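You operate a simulated robot arm through the tools that you are given. There is no shell and no other tool.

You are at the controls of a simulated robot arm. One attempt, no reset.

TASK
Read the LASH on the pendant, lock the drive off and take the lash up.
Fine: press the stop, switch off, pin in the red socket, press run to try it (SAFE); then turn the blue mesh knob toward TIGHT, about an eighth turn for each MM shown.

It is judged by the outcome, as a careful person would: the job done as asked, and still so three seconds after it is handed in. It fails if anything else is knocked over, pushed out of place, dropped, spilled or broken.

THE ROBOT
A 7-joint arm with a two-finger parallel gripper, fixed in place. Base frame: the origin is at the foot of the arm, x ahead of it, y to its left, z up; the work surface is at about z = 900. Units: mm, degrees, N and s.
With the tool pointing down near the work surface it reaches from about 320 to 740 mm from the base axis. Its first joint turns from -143.0 to 143.0 degrees. Payload 3 kg.
The TCP is the grasp point between the finger pads, 30 mm short of the fingertips. In the tool frame z runs along the fingers and y along their closing line. Largest opening 94 mm; finger width 28, thickness 10; the body of the gripper, 50 by 96 mm, starts 55 mm behind the TCP.
Orientation is that of the tool frame in the base frame, as a unit quaternion [w, x, y, z]. With the fingers straight down and closing along the base's y, the tool's x points along the base's -x, its y along +y and its z along -z.

THE INTERFACE
- The arm moves only by the tool step_arm. Its argument "commands" is a list of rows, each an object (a shift or turn left out is 0, a gripper value left out holds the last) with "slide": the shift along the base's x, y, z in m, a list of three; "delta_rot": the turn, a rotation vector about the base's x, y, z in degrees, a list of three; "fingers": the finger opening in m, from 0 to 0.094. In form: [{"slide": [x, y, z], "delta_rot": [ax, ay, az], "fingers": fingers}, ...]. A call has 1 to 20 rows; each row shifts and turns the commanded pose from where the row before left it. A row lasts 0.2 s, in which the tool goes at most 50 mm and 8.6 degrees; a call with a longer step from one row to the next is refused whole, and so is a gripper value outside its range. A pose out of reach is approached as far as the arm can. The call stops where the force on the tool passes 90 N (or 10 N more than at its start, if that is more) or the arm is blocked; 0.2 s more then pass. Each finger travels about 45 mm/s and halts on what it meets, pressing with about 26 N; the grip force reading is that of the motor and also rises with nothing between the fingers. The clock runs only during rows and for 0.2 s after the last one: add rows that do not move to give the fingers time. It gives the time, the measured TCP pose, the force on the tool (base axes), the opening and the grip force at its end, in the units of the frame above (readings bear some noise), with the torque about the TCP (base axes, N m) and any sound that the robot's microphone picked up.
- Cameras (640 x 400 px; columns grow to the right, rows downward): "scene" is fixed at [402.6, 498.1, 1683.6]; the picture's right is [-0.96, -0.27, 0.00], its down [-0.14, 0.52, -0.84] and it looks along [0.22, -0.81, -0.54] (base axes); focal length 305 px, centre (320, 200). "wrist" rides on the gripper at [76, 14, -103] in the tool frame; the picture's right is [-0.18, 0.98, 0.00], its down [-0.75, -0.14, -0.64] and it looks along [-0.63, -0.12, 0.77] (tool axes); focal length 243 px, centre (320, 200). There is no depth. A picture from a camera that has moved, and an enlarged one, comes with that camera's place and axes in the base frame and with its lens. The place of the scene camera against the robot may be out by one fixed shift of up to 12 mm in any direction.
- camera(camera): a new picture of that camera. No time passes.
- slide_trunk(by): slides the trunk up (or, below 0, down) by that many mm; the arm rides with it, the base frame stays. It gives what a move gives, with no picture.
- inspect(camera, box): a new picture of the part [left, top, right, bottom] of that camera's present view, enlarged. No time passes.
- job_done(): hands the job in; it is judged then, once.

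Nothing tells you positions but the pictures and the camera data. Unless the task says otherwise, let go and move clear before handing in.

The tools are called after "Call:" by a JSON object that holds its "name" and its "arguments". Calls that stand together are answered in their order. step_arm: Moves the arm, as the interface text tells. Its arguments: {"type":"object","properties":{"commands":{"type":"array"}},"required":["commands"]} The other tools are called the same way: slide_trunk (by) slides the trunk up or down; camera (camera) takes a picture; inspect (camera, box) takes an enlarged picture of a part of a camera's view; job_done () hands the job in.

At the start:

```text
time: 0.0
tcp_pos: [340.2, -474.7, 1431.3]
tool_rot: [-0.001, 0.0, 1.0, 0.001]
ft_force: [0.1, -0.3, 0.4]
torque: [0.02, 0.02, -0.01]
grip_width: 93.9
gripper_force: 0.1
trunk travel left (down, up): [-325.0, 65.0]
```

scene: 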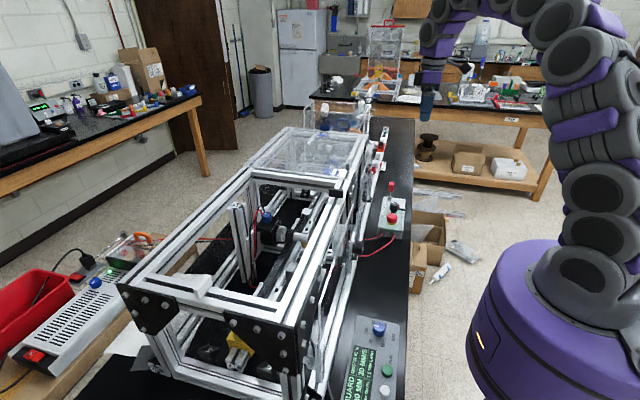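
wrist: 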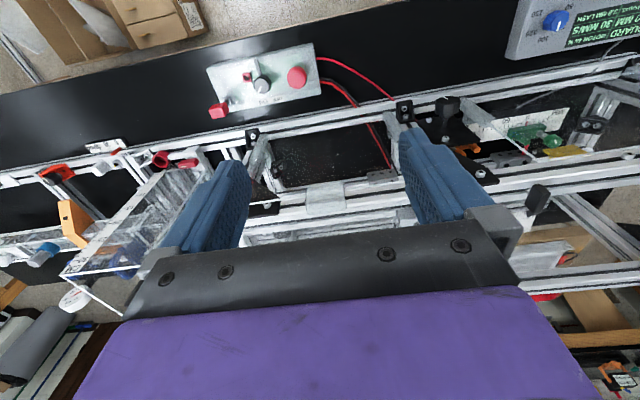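

I see a framed machine, a control plate with a red stop button, a switch and a pin, and a pendant with a blue knob and text. I'll enlarge the pictures to read the labels.

Call:
{"name": "inspect", "arguments": {"camera": "scene", "box": [320, 300, 440, 400]}}

Call:
{"name": "inspect", "arguments": {"camera": "scene", "box": [350, 160, 430, 260]}}

Call:
{"name": "inspect", "arguments": {"camera": "wrist", "box": [190, 30, 350, 130]}}

Call:
{"name": "inspect", "arguments": {"camera": "wrist", "box": [480, 0, 640, 100]}}

Call:
{"name": "inspect", "arguments": {"camera": "scene", "box": [220, 180, 340, 290]}}

```text
4.00 times, centred on (380, 350) of scene
camera zoom: at [402.6, 498.1, 1683.6], right [-0.96, -0.27, 0.0], down [-0.14, 0.52, -0.84], along [0.22, -0.81, -0.54], focal length 1221 px, centre (80, -400)
```

zoom: 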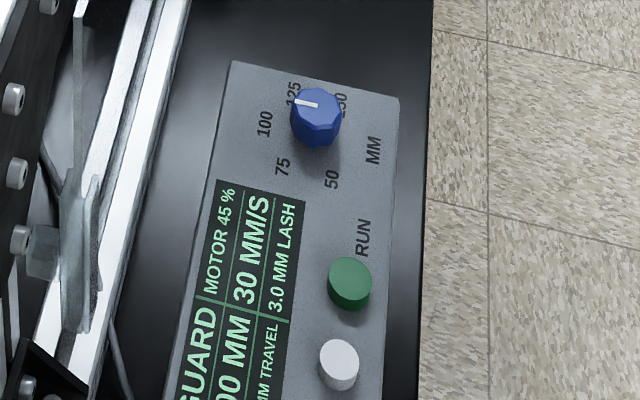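

```text
4.00 times, centred on (390, 210) of scene
camera zoom: at [402.6, 498.1, 1683.6], right [-0.96, -0.27, 0.0], down [-0.14, 0.52, -0.84], along [0.22, -0.81, -0.54], focal length 1221 px, centre (40, 160)
```

zoom: 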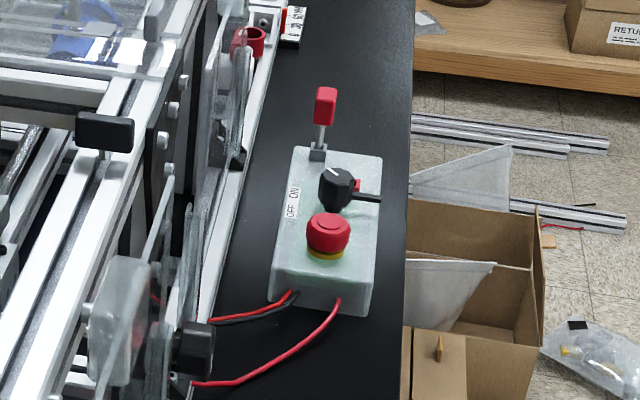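

```text
4.00 times, centred on (270, 80) of wrist
camera zoom: at [264.9, -461.3, 1533.1], right [0.18, 0.98, 0.0], down [0.75, -0.14, 0.64], along [0.63, -0.12, -0.77], focal length 970 px, centre (520, 680)
```

zoom: 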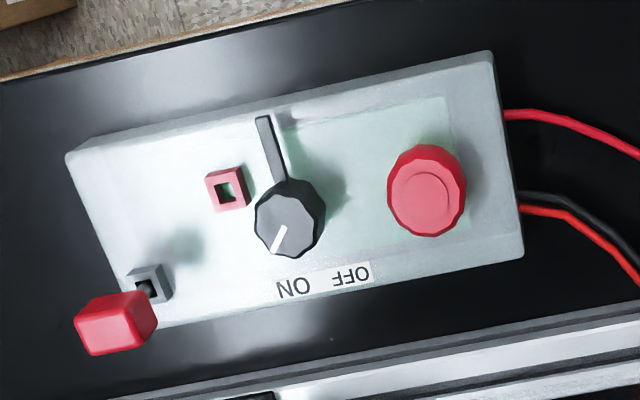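

```text
4.00 times, centred on (560, 50) of wrist
camera zoom: at [264.9, -461.3, 1533.1], right [0.18, 0.98, 0.0], down [0.75, -0.14, 0.64], along [0.63, -0.12, -0.77], focal length 970 px, centre (-640, 800)
```

zoom: 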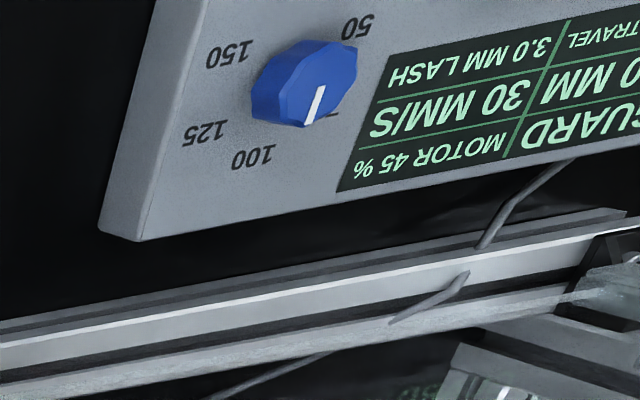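

```text
3.64 times, centred on (280, 235) of scene
camera zoom: at [402.6, 498.1, 1683.6], right [-0.96, -0.27, 0.0], down [-0.14, 0.52, -0.84], along [0.22, -0.81, -0.54], focal length 1110 px, centre (466, 73)
```

zoom: 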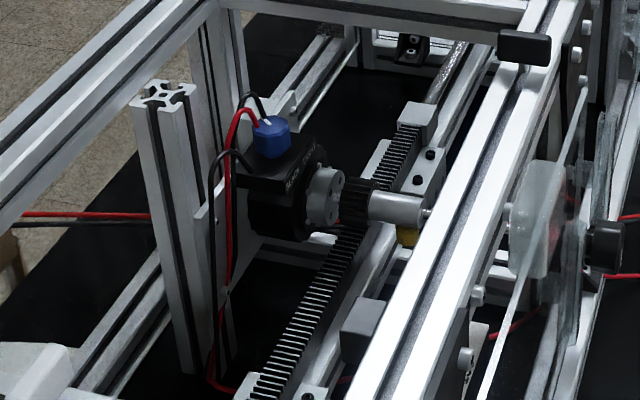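

The pendant reads 3.0 MM LASH, so the turn is about 3/8 of a turn (135°). The blue mesh knob seems to sit on the motor inside the frame, and the blue knob on the pendant is a travel dial, not the one to turn. I'll move the wrist camera high over the machine to locate the mesh knob.

Call:
{"name": "step_arm", "arguments": {"commands": [{"slide": [0.01, 0.045, 0.0]}, {"slide": [0.01, 0.045, 0.0]}, {"slide": [0.01, 0.045, 0.0]}, {"slide": [0.01, 0.045, 0.0]}, {"slide": [0.01, 0.045, 0.0]}]}}

Call:
{"name": "camera", "arguments": {"camera": "wrist"}}

Call:
{"name": "camera", "arguments": {"camera": "scene"}}

```text
time: 1.2
tcp_pos: [387.7, -245.5, 1432.4]
tool_rot: [0.0, 0.0, 1.0, -0.002]
ft_force: [-0.4, -0.4, 0.1]
torque: [0.02, -0.01, 0.0]
grip_width: 93.9
gripper_force: 0.0
trunk travel left (down, up): [-325.0, 65.0]
```

```text
taken
camera wrist: at [313.9, -231.9, 1534.0], right [0.18, 0.98, 0.0], down [0.75, -0.14, 0.64], along [0.63, -0.12, -0.77], focal length 243 px, centre (320, 200)
```

wrist: 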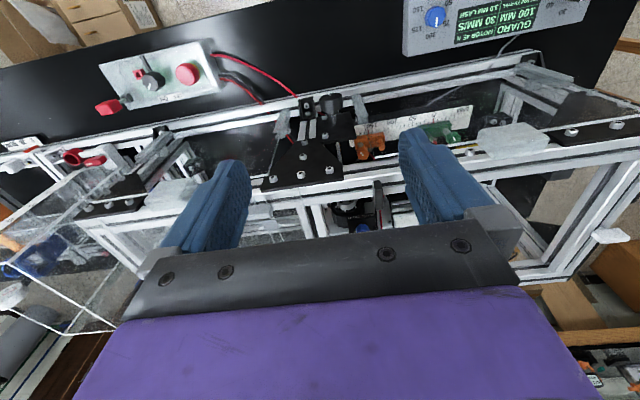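

```text
taken
```

scene: 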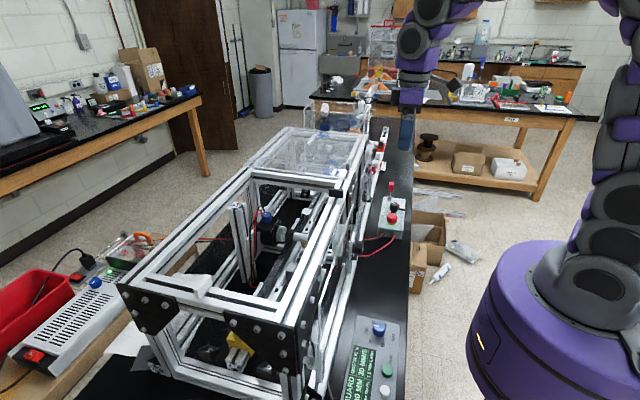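

Call:
{"name": "inspect", "arguments": {"camera": "wrist", "box": [310, 160, 430, 240]}}

Call:
{"name": "inspect", "arguments": {"camera": "wrist", "box": [400, 0, 600, 100]}}

Call:
{"name": "inspect", "arguments": {"camera": "scene", "box": [245, 195, 305, 235]}}

Call:
{"name": "inspect", "arguments": {"camera": "scene", "box": [310, 100, 430, 180]}}

Call:
{"name": "inspect", "arguments": {"camera": "scene", "box": [120, 120, 380, 400]}}

```text
5.00 times, centred on (370, 200) of wrist
camera zoom: at [313.9, -231.9, 1534.0], right [0.18, 0.98, 0.0], down [0.75, -0.14, 0.64], along [0.63, -0.12, -0.77], focal length 1213 px, centre (70, 200)
```

zoom: 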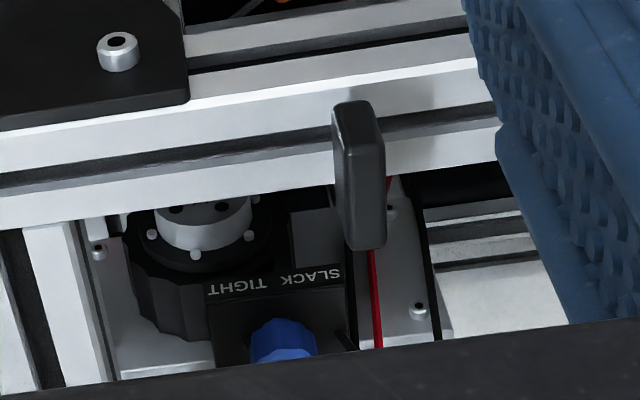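

```text
3.20 times, centred on (500, 50) of wrist
camera zoom: at [313.9, -231.9, 1534.0], right [0.18, 0.98, 0.0], down [0.75, -0.14, 0.64], along [0.63, -0.12, -0.77], focal length 776 px, centre (-256, 680)
```

zoom: 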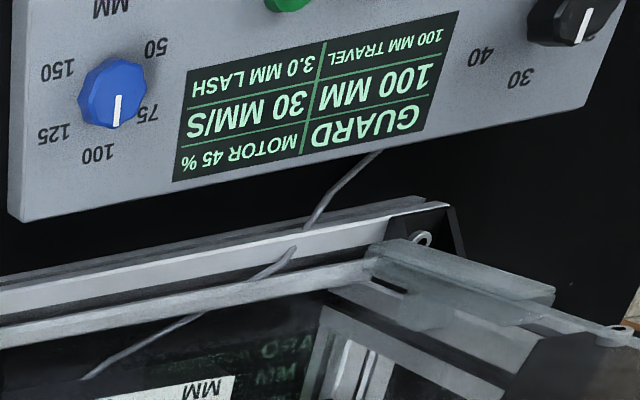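

```text
10.00 times, centred on (275, 215) of scene
camera zoom: at [402.6, 498.1, 1683.6], right [-0.96, -0.27, 0.0], down [-0.14, 0.52, -0.84], along [0.22, -0.81, -0.54], focal length 3052 px, centre (770, 50)
```

zoom: 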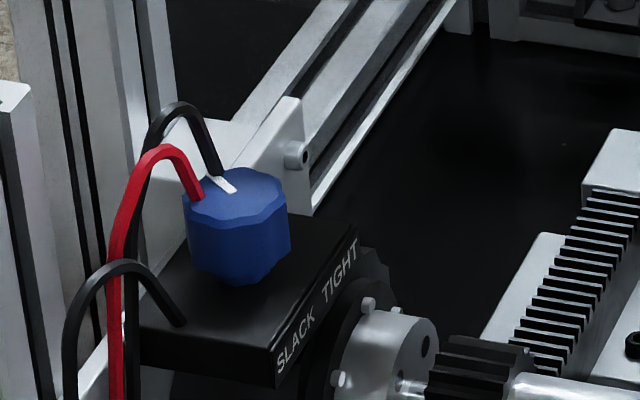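

```text
5.00 times, centred on (370, 140) of scene
camera zoom: at [402.6, 498.1, 1683.6], right [-0.96, -0.27, 0.0], down [-0.14, 0.52, -0.84], along [0.22, -0.81, -0.54], focal length 1526 px, centre (70, 500)
```

zoom: 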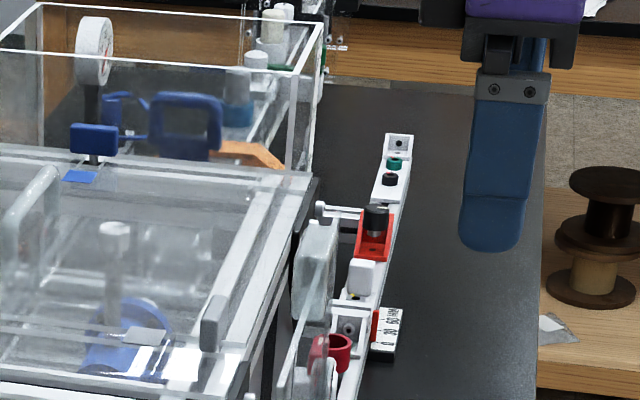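

```text
1.43 times, centred on (250, 260) of scene
camera zoom: at [402.6, 498.1, 1683.6], right [-0.96, -0.27, 0.0], down [-0.14, 0.52, -0.84], along [0.22, -0.81, -0.54], focal length 436 px, centre (420, 114)
```

zoom: 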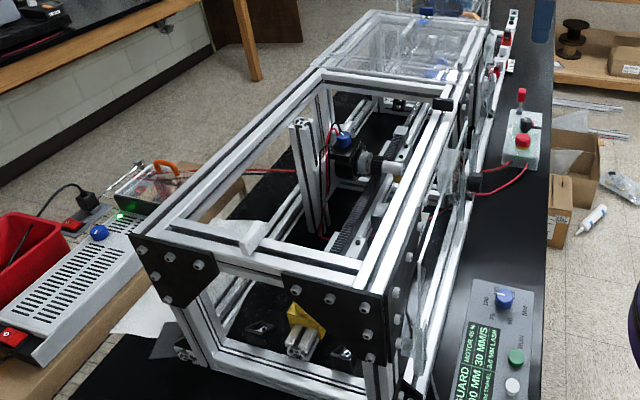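

The plate by the mesh knob is marked SLACK and TIGHT, and the knob has wires and a post near it. I'll bring the wrist camera closer from above to fix its position and the clearances.

Call:
{"name": "step_arm", "arguments": {"commands": [{"slide": [0.045, 0.01, 0.0]}, {"slide": [0.045, 0.01, 0.0]}, {"slide": [0.045, 0.01, 0.0]}, {"slide": [0.045, 0.01, 0.0]}, {"slide": [0.045, 0.01, 0.0]}, {"slide": [0.045, 0.01, 0.0]}, {"slide": [0.03, 0.0, 0.0]}]}}

Call:
{"name": "camera", "arguments": {"camera": "wrist"}}

Call:
{"name": "camera", "arguments": {"camera": "scene"}}

```text
time: 2.8
tcp_pos: [649.7, -191.8, 1429.0]
tool_rot: [0.001, 0.0, 1.0, 0.001]
ft_force: [-0.4, 0.8, 1.5]
torque: [0.01, -0.05, -0.01]
grip_width: 94.0
gripper_force: 0.0
out of reach, approached as far as the arm can: row 6, 7
trunk travel left (down, up): [-325.0, 65.0]
```

```text
taken
camera wrist: at [573.7, -178.1, 1531.0], right [0.18, 0.98, 0.0], down [0.75, -0.14, 0.64], along [0.63, -0.12, -0.77], focal length 243 px, centre (320, 200)
```

wrist: 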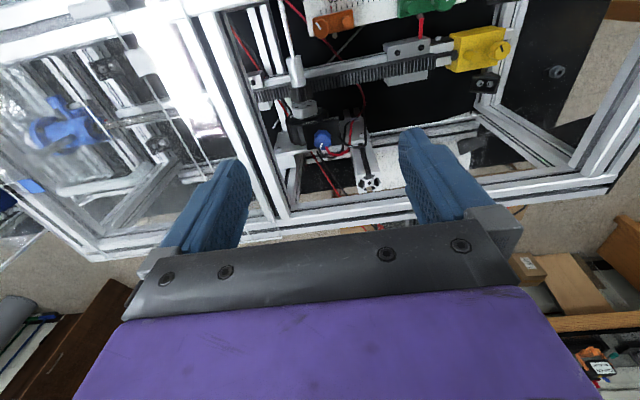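

```text
taken
```

scene: 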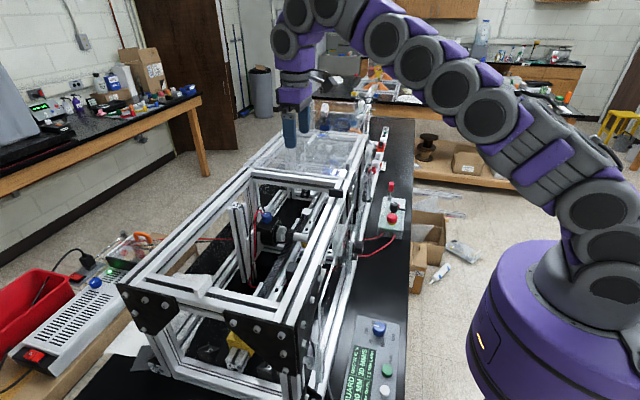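

The mesh knob top is near (775, -211, 1105) and will need a tilted tool to reach. The post top is near (826, -140, 1190). The drive comes first, so I'll go back to the control box and view it from closer.

Call:
{"name": "step_arm", "arguments": {"commands": [{"slide": [-0.048, -0.01, 0.0]}, {"slide": [-0.048, -0.01, 0.0]}, {"slide": [-0.048, -0.01, 0.0]}, {"slide": [-0.048, -0.01, 0.0]}, {"slide": [-0.048, -0.01, 0.0]}, {"slide": [-0.038, -0.01, 0.0]}, {"slide": [-0.024, -0.04, 0.0]}, {"slide": [-0.024, -0.04, 0.0]}, {"slide": [-0.024, -0.04, 0.0]}, {"slide": [0.0, -0.045, 0.0]}, {"slide": [0.0, -0.045, 0.0]}, {"slide": [0, -0.012, -0.045]}, {"slide": [0, 0, -0.045]}, {"slide": [0, 0, -0.045]}, {"slide": [0, 0, -0.045]}]}}

Call:
{"name": "camera", "arguments": {"camera": "wrist"}}

Call:
{"name": "inspect", "arguments": {"camera": "wrist", "box": [200, 60, 440, 210]}}

```text
time: 6.0
tcp_pos: [307.2, -469.6, 1247.7]
tool_rot: [-0.001, 0.001, 1.0, 0.001]
ft_force: [0.3, -0.6, 0.3]
torque: [0.02, 0.05, -0.02]
grip_width: 94.1
gripper_force: 0.0
trunk travel left (down, up): [-325.0, 65.0]
```

```text
taken
camera wrist: at [232.3, -455.4, 1349.9], right [0.18, 0.98, 0.0], down [0.75, -0.14, 0.64], along [0.63, -0.12, -0.77], focal length 243 px, centre (320, 200)
```

wrist: 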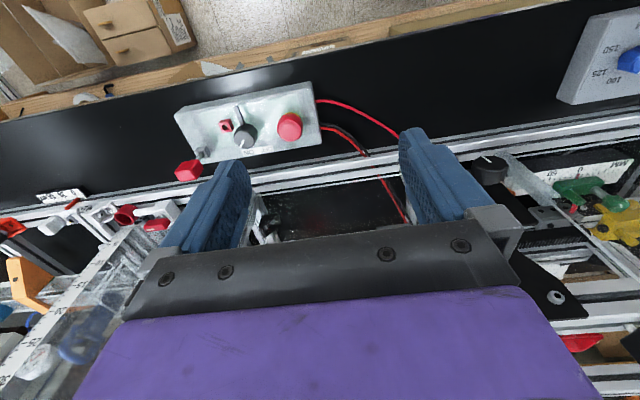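

```text
2.67 times, centred on (320, 135) of wrist
camera zoom: at [232.3, -455.4, 1349.9], right [0.18, 0.98, 0.0], down [0.75, -0.14, 0.64], along [0.63, -0.12, -0.77], focal length 647 px, centre (320, 373)
```

zoom: 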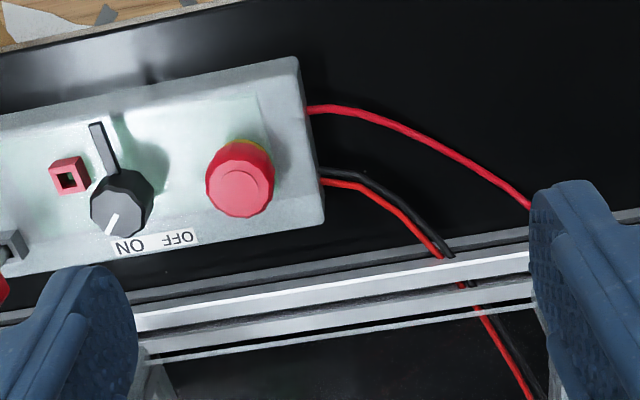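

I'll go lower over the control box for a second angle, to fix the positions of the button, selector, socket and pin.

Call:
{"name": "step_arm", "arguments": {"commands": [{"slide": [0.01, -0.01, -0.04]}, {"slide": [0.015, -0.015, -0.04]}, {"slide": [0.01, -0.015, -0.04]}, {"slide": [0.0, -0.01, -0.02]}]}}

Call:
{"name": "camera", "arguments": {"camera": "wrist"}}

Call:
{"name": "inspect", "arguments": {"camera": "wrist", "box": [160, 0, 400, 150]}}

Call:
{"name": "inspect", "arguments": {"camera": "scene", "box": [370, 170, 420, 250]}}

```text
time: 7.0
tcp_pos: [341.7, -520.2, 1105.6]
tool_rot: [0.0, 0.0, 1.0, -0.001]
ft_force: [0.3, 0.0, 0.2]
torque: [-0.04, 0.02, 0.0]
grip_width: 93.8
gripper_force: 0.0
trunk travel left (down, up): [-325.0, 65.0]
```

```text
taken
camera wrist: at [267.4, -505.9, 1208.3], right [0.18, 0.98, 0.0], down [0.75, -0.14, 0.64], along [0.63, -0.12, -0.77], focal length 243 px, centre (320, 200)
```

wrist: 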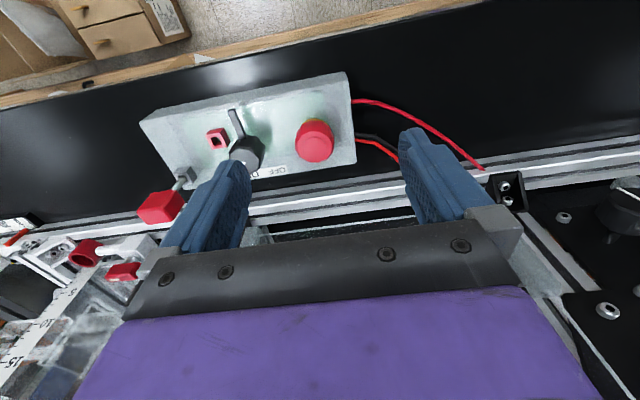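

```text
2.67 times, centred on (280, 75) of wrist
camera zoom: at [267.4, -505.9, 1208.3], right [0.18, 0.98, 0.0], down [0.75, -0.14, 0.64], along [0.63, -0.12, -0.77], focal length 647 px, centre (427, 533)
```

zoom: 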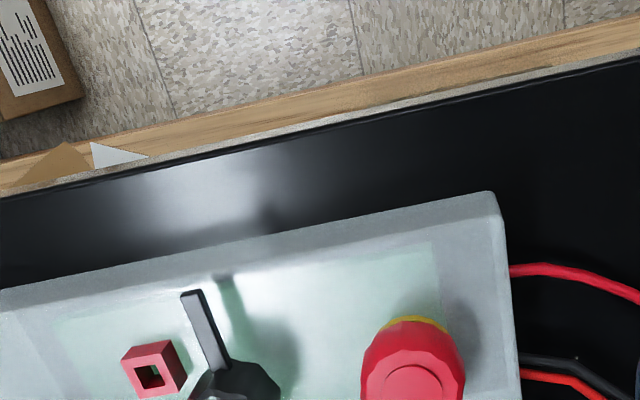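

```text
5.00 times, centred on (395, 210) of scene
camera zoom: at [402.6, 498.1, 1683.6], right [-0.96, -0.27, 0.0], down [-0.14, 0.52, -0.84], along [0.22, -0.81, -0.54], focal length 1526 px, centre (-55, 150)
```

zoom: 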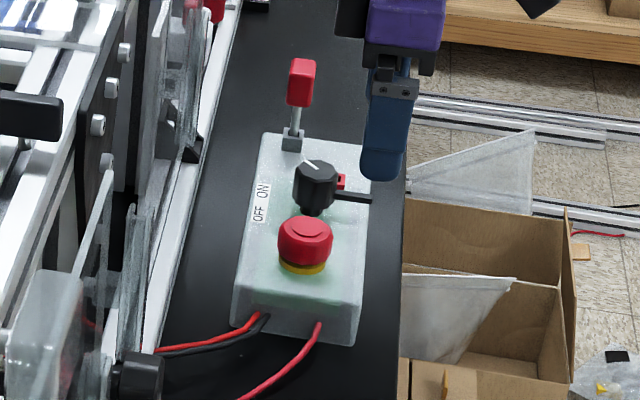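

From three views I place the stop at about (385, -533, 972), the selector at (384, -610) with its lever pointing -x, the socket at (369, -644) and the pin at (410, -710). I'll close the fingers and press the stop first.

Call:
{"name": "step_arm", "arguments": {"commands": [{"slide": [0.022, -0.007, 0], "fingers": 0.0}, {"slide": [0.022, -0.006, 0]}, {"slide": [0, 0, -0.03]}, {"slide": [0, 0, -0.03]}, {}, {}]}}

Call:
{"name": "inspect", "arguments": {"camera": "scene", "box": [365, 170, 425, 250]}}

Call:
{"name": "camera", "arguments": {"camera": "wrist"}}

```text
time: 8.4
tcp_pos: [382.7, -532.3, 1047.8]
tool_rot: [0.0, 0.0, 1.0, -0.001]
ft_force: [0.5, 0.8, -0.1]
torque: [0.02, 0.02, -0.03]
grip_width: 0.0
gripper_force: 25.5
trunk travel left (down, up): [-325.0, 65.0]
```

```text
5.00 times, centred on (395, 210) of scene
camera zoom: at [402.6, 498.1, 1683.6], right [-0.96, -0.27, 0.0], down [-0.14, 0.52, -0.84], along [0.22, -0.81, -0.54], focal length 1526 px, centre (-55, 150)
```

zoom: 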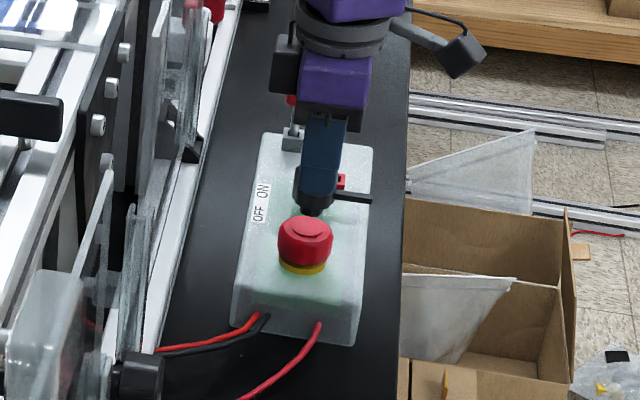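

```text
taken
camera wrist: at [308.2, -518.0, 1148.2], right [0.18, 0.98, 0.0], down [0.75, -0.14, 0.64], along [0.63, -0.12, -0.77], focal length 243 px, centre (320, 200)
```

wrist: 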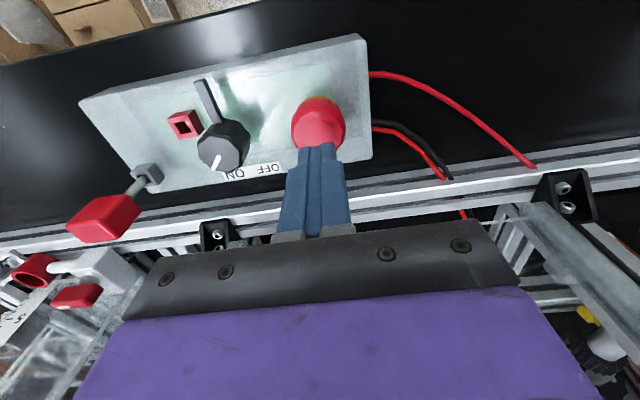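

The fingertips are centred over the stop. I'll press straight down in small steps.

Call:
{"name": "step_arm", "arguments": {"commands": [{"slide": [0, 0, -0.012]}, {"slide": [0, 0, -0.012]}, {"slide": [0, 0, -0.008]}, {"slide": [0, 0, -0.005]}, {"slide": [0, 0, -0.004]}, {"slide": [0, 0, -0.004]}, {"slide": [0, 0, -0.004]}, {"slide": [0, 0, -0.004]}, {"slide": [0, 0, -0.004]}]}}

Call:
{"name": "camera", "arguments": {"camera": "wrist"}}

```text
time: 10.4
tcp_pos: [382.5, -534.1, 1001.6]
tool_rot: [0.007, 0.001, 1.0, -0.01]
ft_force: [-15.8, 15.4, 43.9]
torque: [0.57, 0.9, -0.02]
grip_width: 0.0
gripper_force: 25.7
trunk travel left (down, up): [-325.0, 65.0]
heard: click
stopped in row 9: the force on the tool passed its limit at 93 N (the readings are from after the stop); the commanded pose is now the measured one
```

```text
taken
camera wrist: at [307.3, -517.2, 1103.1], right [0.19, 0.98, -0.02], down [0.74, -0.13, 0.66], along [0.64, -0.13, -0.76], focal length 243 px, centre (320, 200)
```

wrist: 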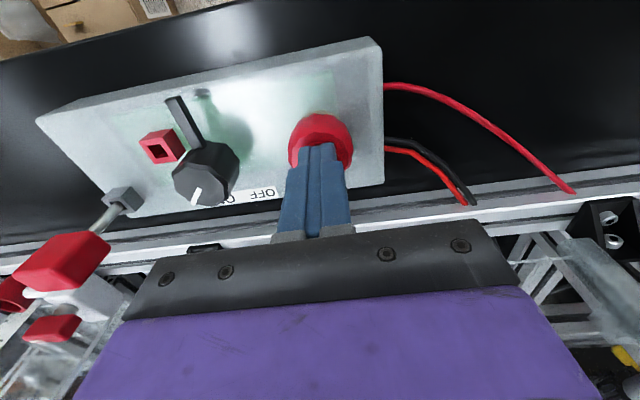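

The stop clicked. I'll lift off and check it.

Call:
{"name": "step_arm", "arguments": {"commands": [{"slide": [0, 0, 0.02]}, {"slide": [0, 0, 0.04]}, {"slide": [0, 0, 0.04]}, {"slide": [-0.03, 0.0, 0.03]}, {}]}}

Call:
{"name": "camera", "arguments": {"camera": "wrist"}}

Call:
{"name": "inspect", "arguments": {"camera": "scene", "box": [365, 170, 425, 250]}}

Call:
{"name": "inspect", "arguments": {"camera": "scene", "box": [320, 310, 420, 400]}}

```text
time: 11.6
tcp_pos: [358.7, -546.9, 1124.3]
tool_rot: [0.004, 0.0, 1.0, -0.004]
ft_force: [-0.2, 0.4, -0.2]
torque: [-0.04, -0.03, 0.02]
grip_width: 0.0
gripper_force: 26.2
trunk travel left (down, up): [-325.0, 65.0]
```

```text
taken
camera wrist: at [284.1, -532.2, 1225.1], right [0.18, 0.98, -0.01], down [0.75, -0.14, 0.65], along [0.64, -0.13, -0.76], focal length 243 px, centre (320, 200)
```

wrist: 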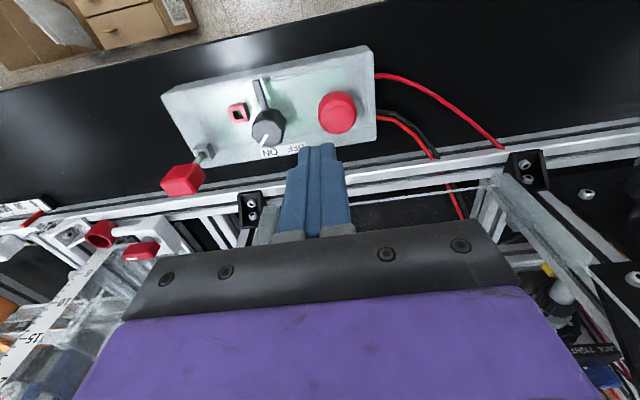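

```text
5.00 times, centred on (395, 210) of scene
camera zoom: at [402.6, 498.1, 1683.6], right [-0.96, -0.27, 0.0], down [-0.14, 0.52, -0.84], along [0.22, -0.81, -0.54], focal length 1526 px, centre (-55, 150)
```

zoom: 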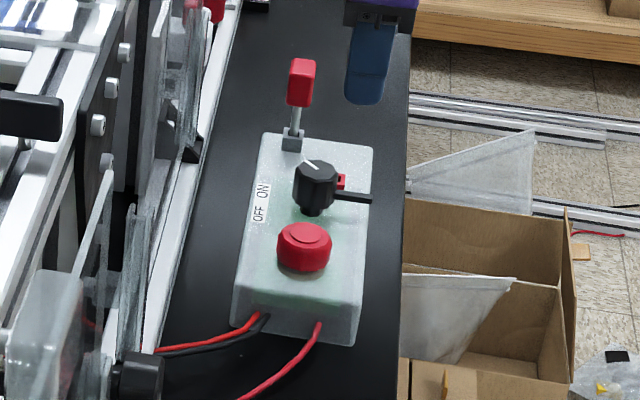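

```text
4.44 times, centred on (370, 355) of scene
camera zoom: at [402.6, 498.1, 1683.6], right [-0.96, -0.27, 0.0], down [-0.14, 0.52, -0.84], along [0.22, -0.81, -0.54], focal length 1356 px, centre (98, -489)
```

zoom: 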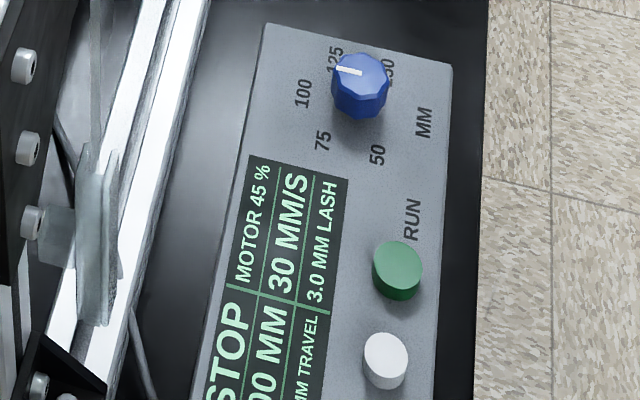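

The stop is latched and the pendant shows STOP. Next I'll straddle the selector knob, closing along y with the lever between the pads, and turn it counter-clockwise from ON to OFF.

Call:
{"name": "step_arm", "arguments": {"commands": [{"slide": [0.012, -0.032, 0], "fingers": 0.066}, {"slide": [0.013, -0.032, 0]}, {"slide": [0, 0, -0.04]}, {"slide": [0, 0, -0.03]}, {}, {}, {}]}}

Call:
{"name": "camera", "arguments": {"camera": "wrist"}}

Call:
{"name": "inspect", "arguments": {"camera": "scene", "box": [365, 170, 425, 250]}}

```text
time: 13.2
tcp_pos: [384.1, -608.1, 1053.7]
tool_rot: [0.005, 0.0, 1.0, -0.005]
ft_force: [-0.9, 0.0, -1.0]
torque: [-0.01, -0.03, 0.02]
grip_width: 65.7
gripper_force: 0.0
trunk travel left (down, up): [-325.0, 65.0]
```

```text
taken
camera wrist: at [307.8, -593.6, 1155.0], right [0.18, 0.98, -0.01], down [0.75, -0.14, 0.65], along [0.64, -0.13, -0.76], focal length 243 px, centre (320, 200)
```

wrist: 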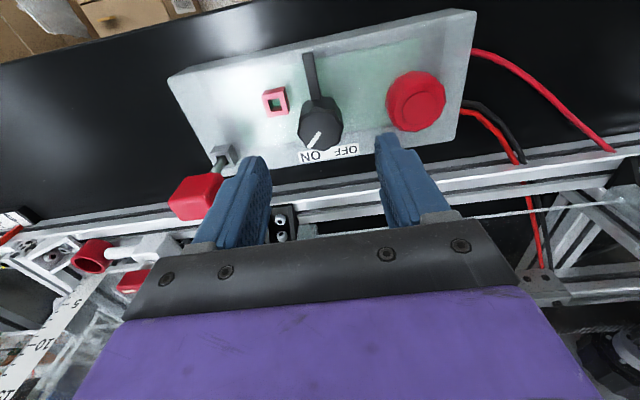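

```text
5.00 times, centred on (395, 210) of scene
camera zoom: at [402.6, 498.1, 1683.6], right [-0.96, -0.27, 0.0], down [-0.14, 0.52, -0.84], along [0.22, -0.81, -0.54], focal length 1526 px, centre (-55, 150)
```

zoom: 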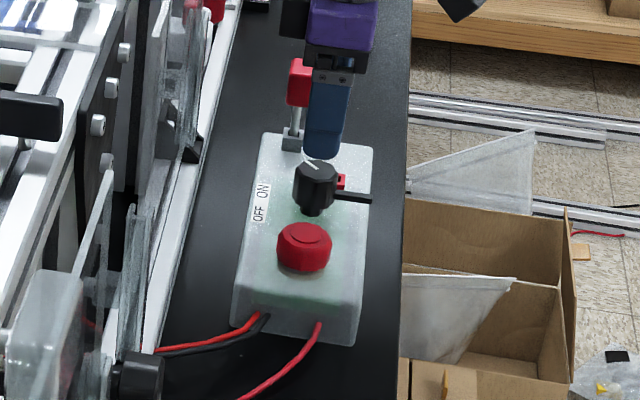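

Call:
{"name": "step_arm", "arguments": {"commands": [{"slide": [0.002, -0.002, -0.03]}, {"slide": [0, 0, -0.025]}, {"slide": [0, 0, -0.015]}, {}, {"fingers": 0.03}, {}, {}, {}, {}]}}

Call:
{"name": "camera", "arguments": {"camera": "wrist"}}

Call:
{"name": "inspect", "arguments": {"camera": "scene", "box": [365, 170, 425, 250]}}

```text
time: 15.2
tcp_pos: [383.8, -607.4, 987.3]
tool_rot: [0.006, 0.001, 1.0, -0.009]
ft_force: [2.8, -16.4, 37.8]
torque: [-1.56, 0.33, 0.23]
grip_width: 39.5
gripper_force: 8.6
trunk travel left (down, up): [-325.0, 65.0]
```

```text
taken
camera wrist: at [307.8, -591.3, 1089.2], right [0.19, 0.98, -0.01], down [0.75, -0.13, 0.65], along [0.64, -0.13, -0.76], focal length 243 px, centre (320, 200)
```

wrist: 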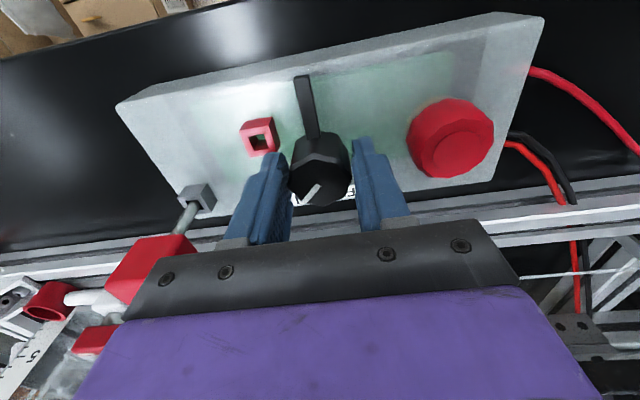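

```text
5.00 times, centred on (395, 210) of scene
camera zoom: at [402.6, 498.1, 1683.6], right [-0.96, -0.27, 0.0], down [-0.14, 0.52, -0.84], along [0.22, -0.81, -0.54], focal length 1526 px, centre (-55, 150)
```

zoom: 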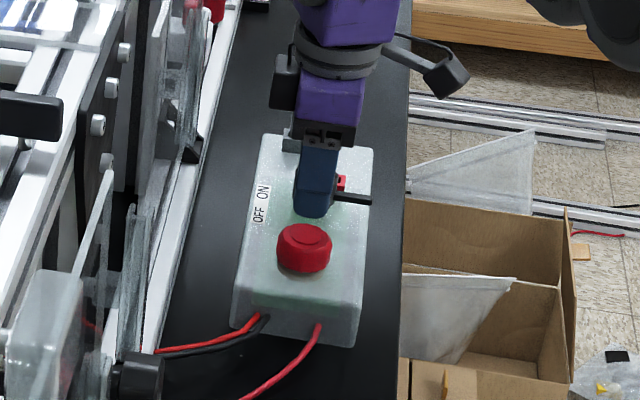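

The -y fingertip touched the socket rim at about z = 957, so I'll rise a few millimetres and grip the knob firmly. The turn takes the fingers away from the socket.

Call:
{"name": "step_arm", "arguments": {"commands": [{"slide": [0.001, -0.001, 0.004], "fingers": 0.045}, {}, {"slide": [0.001, -0.002, 0.002], "fingers": 0.02}, {}, {}]}}

```text
time: 16.4
tcp_pos: [388.5, -609.7, 990.3]
tool_rot: [0.004, 0.0, 1.0, -0.005]
ft_force: [0.5, -0.6, -0.7]
torque: [0.0, 0.0, -0.02]
grip_width: 32.6
gripper_force: 26.1
trunk travel left (down, up): [-325.0, 65.0]
```

Call:
{"name": "step_arm", "arguments": {"commands": [{"slide": [-0.002, 0, 0], "delta_rot": [0, 0, 8]}, {"delta_rot": [0, 0, 8]}, {"delta_rot": [0, 0, 8]}, {}]}}

Call:
{"name": "camera", "arguments": {"camera": "wrist"}}

Call:
{"name": "inspect", "arguments": {"camera": "scene", "box": [365, 170, 425, 250]}}

```text
time: 17.4
tcp_pos: [385.0, -609.1, 991.8]
tool_rot: [0.006, -0.209, 0.978, -0.005]
ft_force: [0.4, 0.3, -11.0]
torque: [0.06, 0.01, 0.0]
grip_width: 32.9
gripper_force: 25.8
trunk travel left (down, up): [-325.0, 65.0]
```

```text
taken
camera wrist: at [309.9, -626.8, 1092.1], right [-0.23, 0.97, -0.01], down [0.74, 0.18, 0.65], along [0.63, 0.14, -0.76], focal length 243 px, centre (320, 200)
```

wrist: 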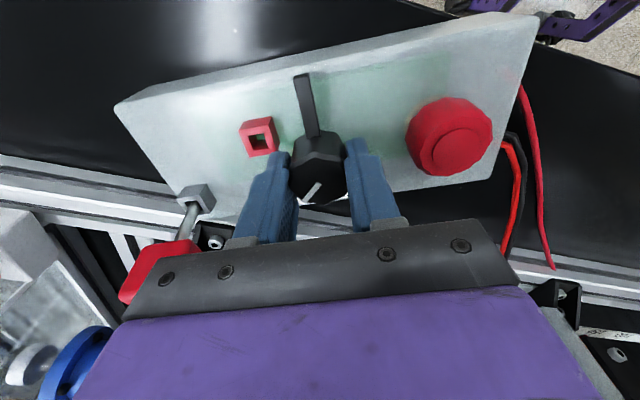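

```text
5.00 times, centred on (395, 210) of scene
camera zoom: at [402.6, 498.1, 1683.6], right [-0.96, -0.27, 0.0], down [-0.14, 0.52, -0.84], along [0.22, -0.81, -0.54], focal length 1526 px, centre (-55, 150)
```

zoom: 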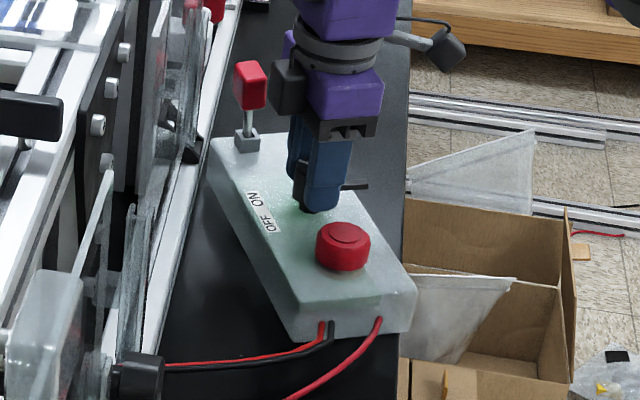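

The whole control box turned on the bench instead of the knob, so it isn't fixed down. I'll turn it straight back to where it was, then look for a way that holds the box still, such as pressing down while turning.

Call:
{"name": "step_arm", "arguments": {"commands": [{"delta_rot": [0, 0, -8]}, {"delta_rot": [0, 0, -8]}, {"delta_rot": [0, 0, -8]}, {}]}}

Call:
{"name": "camera", "arguments": {"camera": "wrist"}}

Call:
{"name": "inspect", "arguments": {"camera": "scene", "box": [365, 170, 425, 250]}}

```text
time: 18.4
tcp_pos: [385.1, -608.2, 991.4]
tool_rot: [0.004, 0.001, 1.0, -0.006]
ft_force: [-0.4, -0.1, -11.2]
torque: [0.0, 0.0, -0.05]
grip_width: 32.5
gripper_force: 26.0
trunk travel left (down, up): [-325.0, 65.0]
```

```text
taken
camera wrist: at [309.9, -593.3, 1092.4], right [0.19, 0.98, -0.01], down [0.75, -0.13, 0.65], along [0.64, -0.13, -0.76], focal length 243 px, centre (320, 200)
```

wrist: 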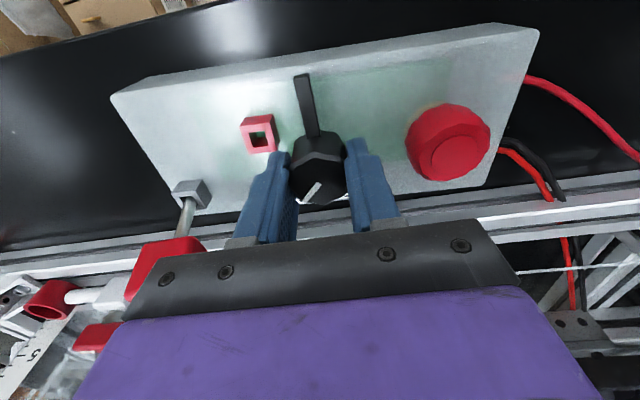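

```text
5.00 times, centred on (395, 210) of scene
camera zoom: at [402.6, 498.1, 1683.6], right [-0.96, -0.27, 0.0], down [-0.14, 0.52, -0.84], along [0.22, -0.81, -0.54], focal length 1526 px, centre (-55, 150)
```

zoom: 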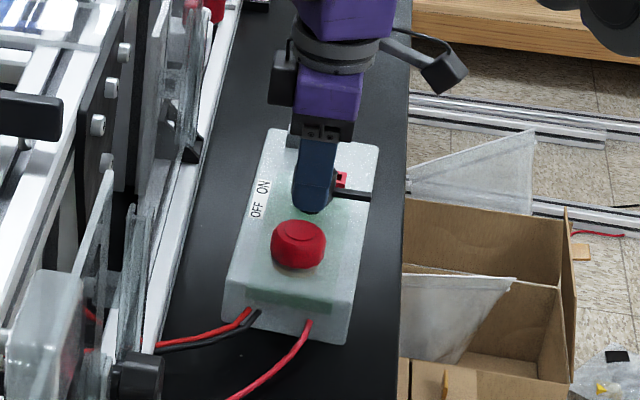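

The force reads 11 N downward, so my grip had lifted the light box about a millimetre and it simply turned with me. It is now about 4° off the other way, so I'll correct that and set it back down gently.

Call:
{"name": "step_arm", "arguments": {"commands": [{"slide": [0.002, -0.001, 0], "delta_rot": [0, 0, 3.8]}, {}, {}]}}

Call:
{"name": "inspect", "arguments": {"camera": "scene", "box": [365, 170, 425, 250]}}

```text
time: 19.2
tcp_pos: [386.5, -609.4, 990.0]
tool_rot: [0.004, -0.033, 0.999, -0.006]
ft_force: [0.6, 0.4, -10.4]
torque: [0.03, 0.02, -0.01]
grip_width: 32.5
gripper_force: 26.1
trunk travel left (down, up): [-325.0, 65.0]
```

```text
5.00 times, centred on (395, 210) of scene
camera zoom: at [402.6, 498.1, 1683.6], right [-0.96, -0.27, 0.0], down [-0.14, 0.52, -0.84], along [0.22, -0.81, -0.54], focal length 1526 px, centre (-55, 150)
```

zoom: 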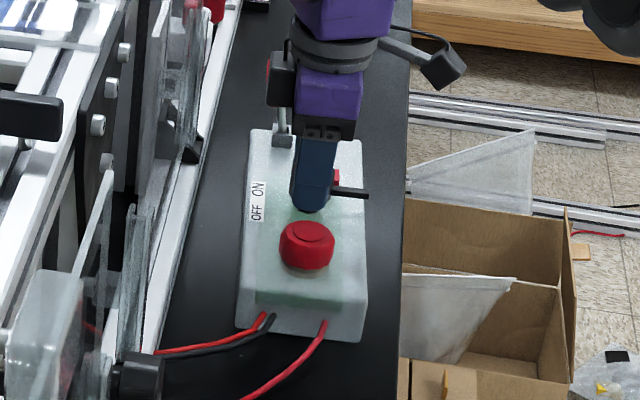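

Call:
{"name": "step_arm", "arguments": {"commands": [{}, {}]}}

Call:
{"name": "inspect", "arguments": {"camera": "scene", "box": [365, 170, 425, 250]}}

Call:
{"name": "camera", "arguments": {"camera": "wrist"}}

```text
time: 19.8
tcp_pos: [387.9, -608.8, 991.7]
tool_rot: [0.005, -0.032, 0.999, -0.006]
ft_force: [0.2, -0.1, -10.5]
torque: [0.03, -0.01, 0.0]
grip_width: 32.7
gripper_force: 26.2
trunk travel left (down, up): [-325.0, 65.0]
```

```text
5.00 times, centred on (395, 210) of scene
camera zoom: at [402.6, 498.1, 1683.6], right [-0.96, -0.27, 0.0], down [-0.14, 0.52, -0.84], along [0.22, -0.81, -0.54], focal length 1526 px, centre (-55, 150)
```

zoom: 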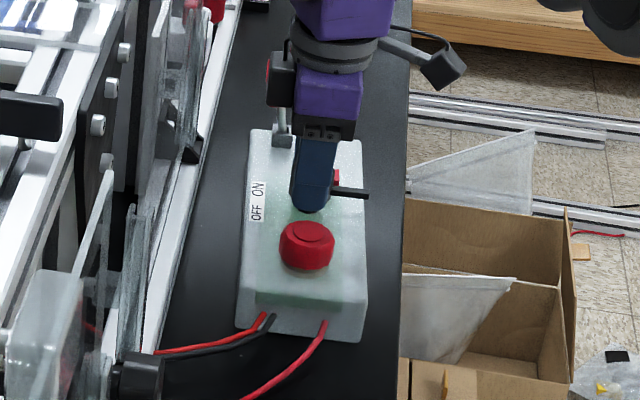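

```text
taken
camera wrist: at [311.0, -599.5, 1092.2], right [0.12, 0.99, -0.01], down [0.75, -0.08, 0.65], along [0.65, -0.08, -0.76], focal length 243 px, centre (320, 200)
```

wrist: 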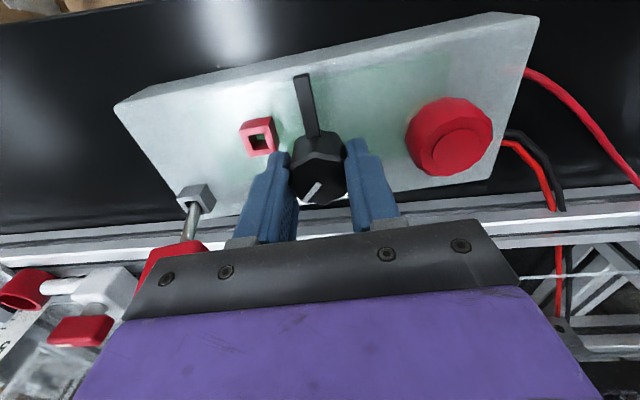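

The knob has a few degrees of play, so quick turns overshoot. I'll ease the box back 3.8° slowly and compare it with its original pose before setting it down.

Call:
{"name": "step_arm", "arguments": {"commands": [{"delta_rot": [0, 0, -0.3]}, {"delta_rot": [0, 0, -0.4]}, {"delta_rot": [0, 0, -0.5]}, {"delta_rot": [0, 0, -0.5]}, {"delta_rot": [0, 0, -0.5]}, {"delta_rot": [0, 0, -0.5]}, {"delta_rot": [0, 0, -0.4]}, {"delta_rot": [0, 0, -0.3]}, {"delta_rot": [0, 0, -0.2]}, {}]}}

Call:
{"name": "inspect", "arguments": {"camera": "scene", "box": [365, 170, 425, 250]}}

Call:
{"name": "camera", "arguments": {"camera": "wrist"}}

```text
time: 22.0
tcp_pos: [386.8, -608.0, 990.4]
tool_rot: [0.005, -0.001, 1.0, -0.006]
ft_force: [-0.2, 0.0, -9.2]
torque: [0.11, 0.05, 0.01]
grip_width: 32.6
gripper_force: 26.3
trunk travel left (down, up): [-325.0, 65.0]
```

```text
5.00 times, centred on (395, 210) of scene
camera zoom: at [402.6, 498.1, 1683.6], right [-0.96, -0.27, 0.0], down [-0.14, 0.52, -0.84], along [0.22, -0.81, -0.54], focal length 1526 px, centre (-55, 150)
```

zoom: 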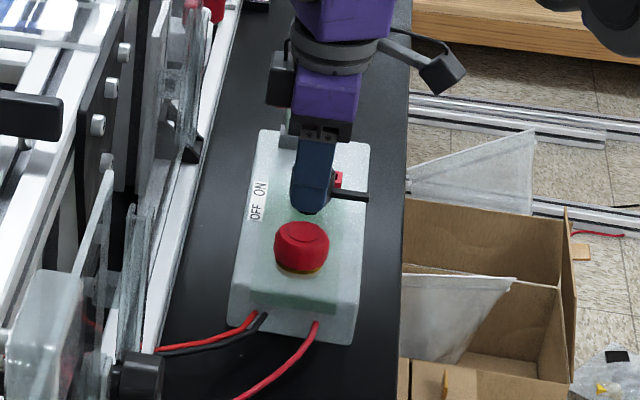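

```text
taken
camera wrist: at [311.3, -593.8, 1091.5], right [0.18, 0.98, -0.01], down [0.75, -0.13, 0.65], along [0.64, -0.12, -0.76], focal length 243 px, centre (320, 200)
```

wrist: 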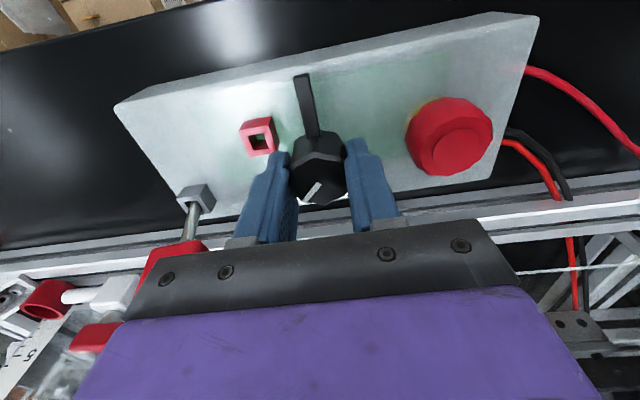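

The angle matches the original again. I'll shift back about 2 mm in x and lower the box onto the bench.

Call:
{"name": "step_arm", "arguments": {"commands": [{"slide": [-0.001, 0, 0]}, {"slide": [-0.001, 0, 0]}, {"slide": [0, 0, -0.001]}, {"slide": [0, 0, -0.001]}, {"slide": [0, 0, -0.001]}, {}, {}]}}

Call:
{"name": "inspect", "arguments": {"camera": "scene", "box": [365, 170, 425, 250]}}

Call:
{"name": "inspect", "arguments": {"camera": "scene", "box": [320, 310, 420, 400]}}

```text
time: 23.6
tcp_pos: [385.6, -609.6, 988.4]
tool_rot: [0.006, -0.001, 1.0, -0.009]
ft_force: [3.2, -8.6, 13.1]
torque: [0.38, 0.33, 0.01]
grip_width: 33.1
gripper_force: 26.1
trunk travel left (down, up): [-325.0, 65.0]
```

```text
5.00 times, centred on (395, 210) of scene
camera zoom: at [402.6, 498.1, 1683.6], right [-0.96, -0.27, 0.0], down [-0.14, 0.52, -0.84], along [0.22, -0.81, -0.54], focal length 1526 px, centre (-55, 150)
```

zoom: 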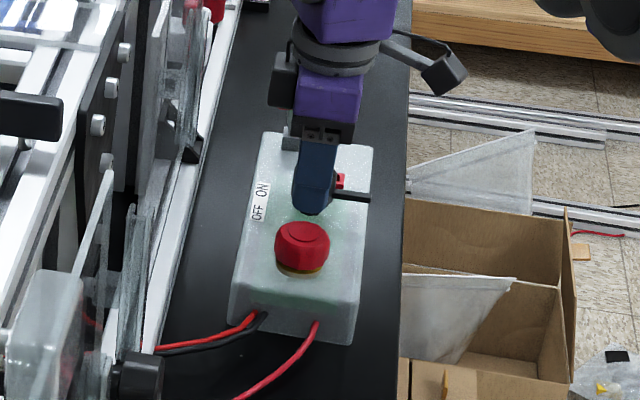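

```text
4.44 times, centred on (370, 355) of scene
camera zoom: at [402.6, 498.1, 1683.6], right [-0.96, -0.27, 0.0], down [-0.14, 0.52, -0.84], along [0.22, -0.81, -0.54], focal length 1356 px, centre (98, -489)
```

zoom: 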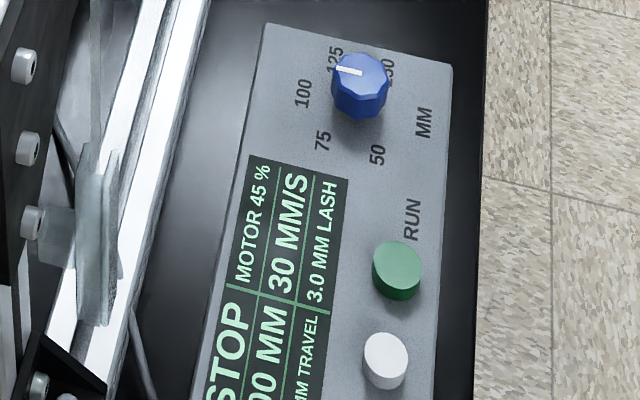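

The box is back in its place and the pendant still shows STOP. Now I'll press down a little more to hold the box, and turn the knob gently counter-clockwise while watching whether the box stays put.

Call:
{"name": "step_arm", "arguments": {"commands": [{"slide": [0, 0, -0.001]}, {"slide": [0, 0, -0.001]}, {"slide": [0, 0, -0.001]}, {"delta_rot": [0, 0, 3]}, {"delta_rot": [0, 0, 3]}, {"delta_rot": [0, 0, 3]}]}}

Call:
{"name": "inspect", "arguments": {"camera": "scene", "box": [365, 170, 425, 250]}}

Call:
{"name": "camera", "arguments": {"camera": "wrist"}}

```text
time: 25.0
tcp_pos: [383.0, -608.9, 988.7]
tool_rot: [0.007, -0.081, 0.997, -0.009]
ft_force: [4.8, -15.0, 50.2]
torque: [-0.29, 0.9, -0.49]
grip_width: 33.3
gripper_force: 25.4
trunk travel left (down, up): [-325.0, 65.0]
```

```text
5.00 times, centred on (395, 210) of scene
camera zoom: at [402.6, 498.1, 1683.6], right [-0.96, -0.27, 0.0], down [-0.14, 0.52, -0.84], along [0.22, -0.81, -0.54], focal length 1526 px, centre (-55, 150)
```

zoom: 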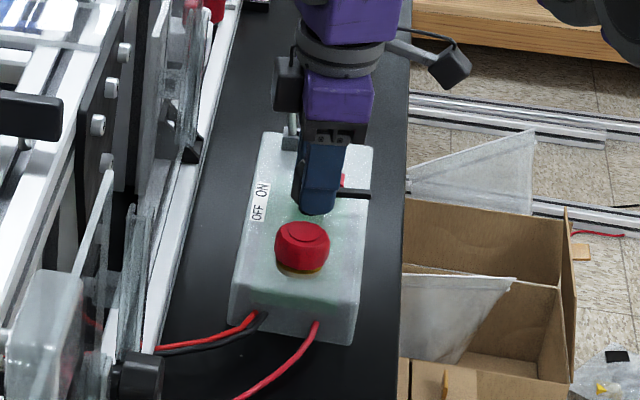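

```text
taken
camera wrist: at [305.4, -606.8, 1089.1], right [0.02, 1.0, -0.02], down [0.76, -0.01, 0.65], along [0.65, -0.03, -0.76], focal length 243 px, centre (320, 200)
```

wrist: 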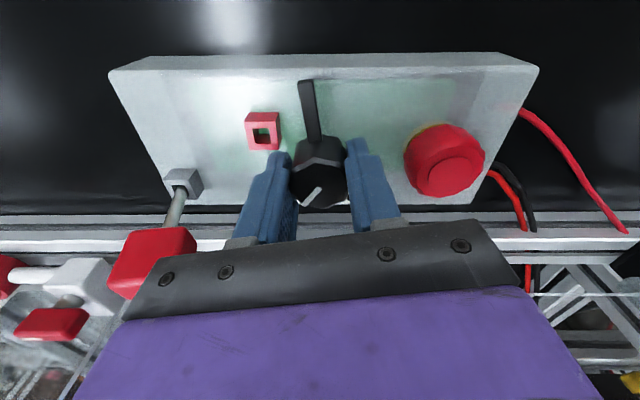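

The box stays put and the knob is turning now. I'll continue with the same downward pressure.

Call:
{"name": "step_arm", "arguments": {"commands": [{"delta_rot": [0, 0, 4]}, {"delta_rot": [0, 0, 4]}, {"delta_rot": [0, 0, 4]}, {"delta_rot": [0, 0, 4]}, {"delta_rot": [0, 0, 4]}, {"delta_rot": [0, 0, 4]}]}}

Call:
{"name": "inspect", "arguments": {"camera": "scene", "box": [365, 170, 425, 250]}}

Call:
{"name": "camera", "arguments": {"camera": "wrist"}}

```text
time: 26.4
tcp_pos: [384.8, -608.5, 982.7]
tool_rot: [0.007, -0.287, 0.958, -0.002]
ft_force: [-0.4, -0.4, -11.6]
torque: [-0.03, 0.05, -0.01]
grip_width: 32.8
gripper_force: 25.7
trunk travel left (down, up): [-325.0, 65.0]
```

```text
5.00 times, centred on (395, 210) of scene
camera zoom: at [402.6, 498.1, 1683.6], right [-0.96, -0.27, 0.0], down [-0.14, 0.52, -0.84], along [0.22, -0.81, -0.54], focal length 1526 px, centre (-55, 150)
```

zoom: 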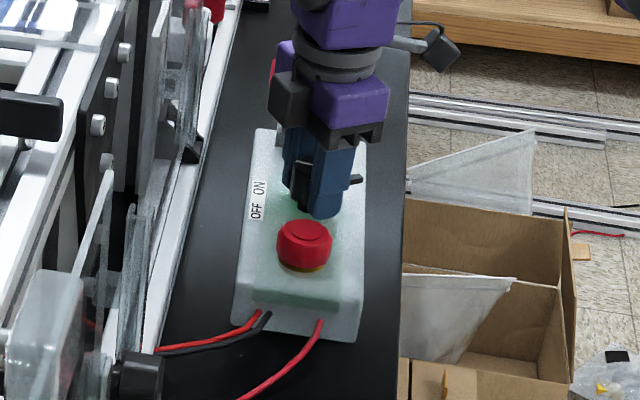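

```text
taken
camera wrist: at [313.3, -639.3, 1083.8], right [-0.39, 0.92, -0.01], down [0.7, 0.3, 0.65], along [0.6, 0.25, -0.76], focal length 243 px, centre (320, 200)
```

wrist: 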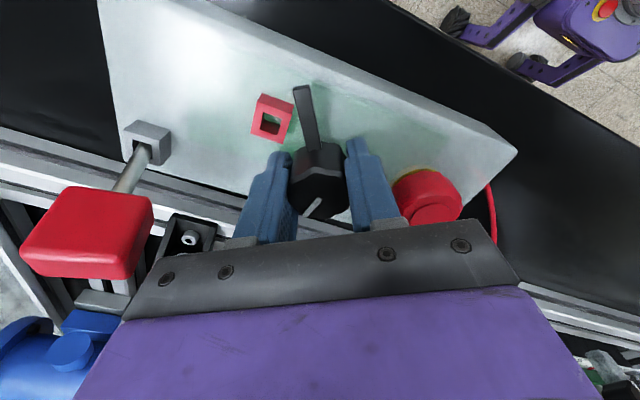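

The knob has turned about 33°, but the fingers slipped lower on it and the tool is now carrying the box's weight. I'll lower to reseat the box before going on.

Call:
{"name": "step_arm", "arguments": {"commands": [{"slide": [0, 0, -0.001]}, {"slide": [0, 0, -0.001]}, {"slide": [0, 0, -0.001]}, {}, {}]}}

Call:
{"name": "inspect", "arguments": {"camera": "scene", "box": [365, 170, 425, 250]}}

```text
time: 27.6
tcp_pos: [384.4, -609.5, 981.5]
tool_rot: [0.007, -0.285, 0.958, -0.004]
ft_force: [-0.3, 0.2, -10.3]
torque: [0.03, 0.02, 0.0]
grip_width: 32.4
gripper_force: 25.8
trunk travel left (down, up): [-325.0, 65.0]
```

```text
5.00 times, centred on (395, 210) of scene
camera zoom: at [402.6, 498.1, 1683.6], right [-0.96, -0.27, 0.0], down [-0.14, 0.52, -0.84], along [0.22, -0.81, -0.54], focal length 1526 px, centre (-55, 150)
```

zoom: 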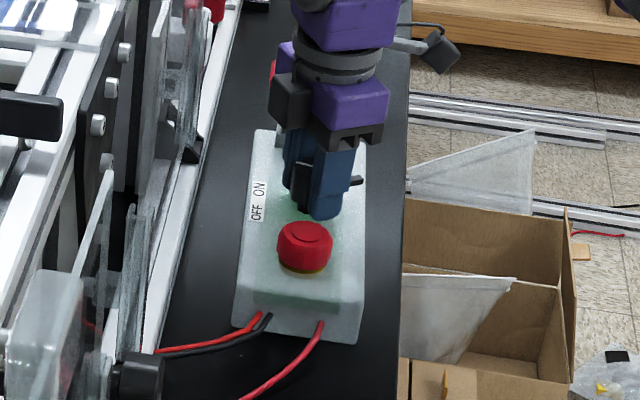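

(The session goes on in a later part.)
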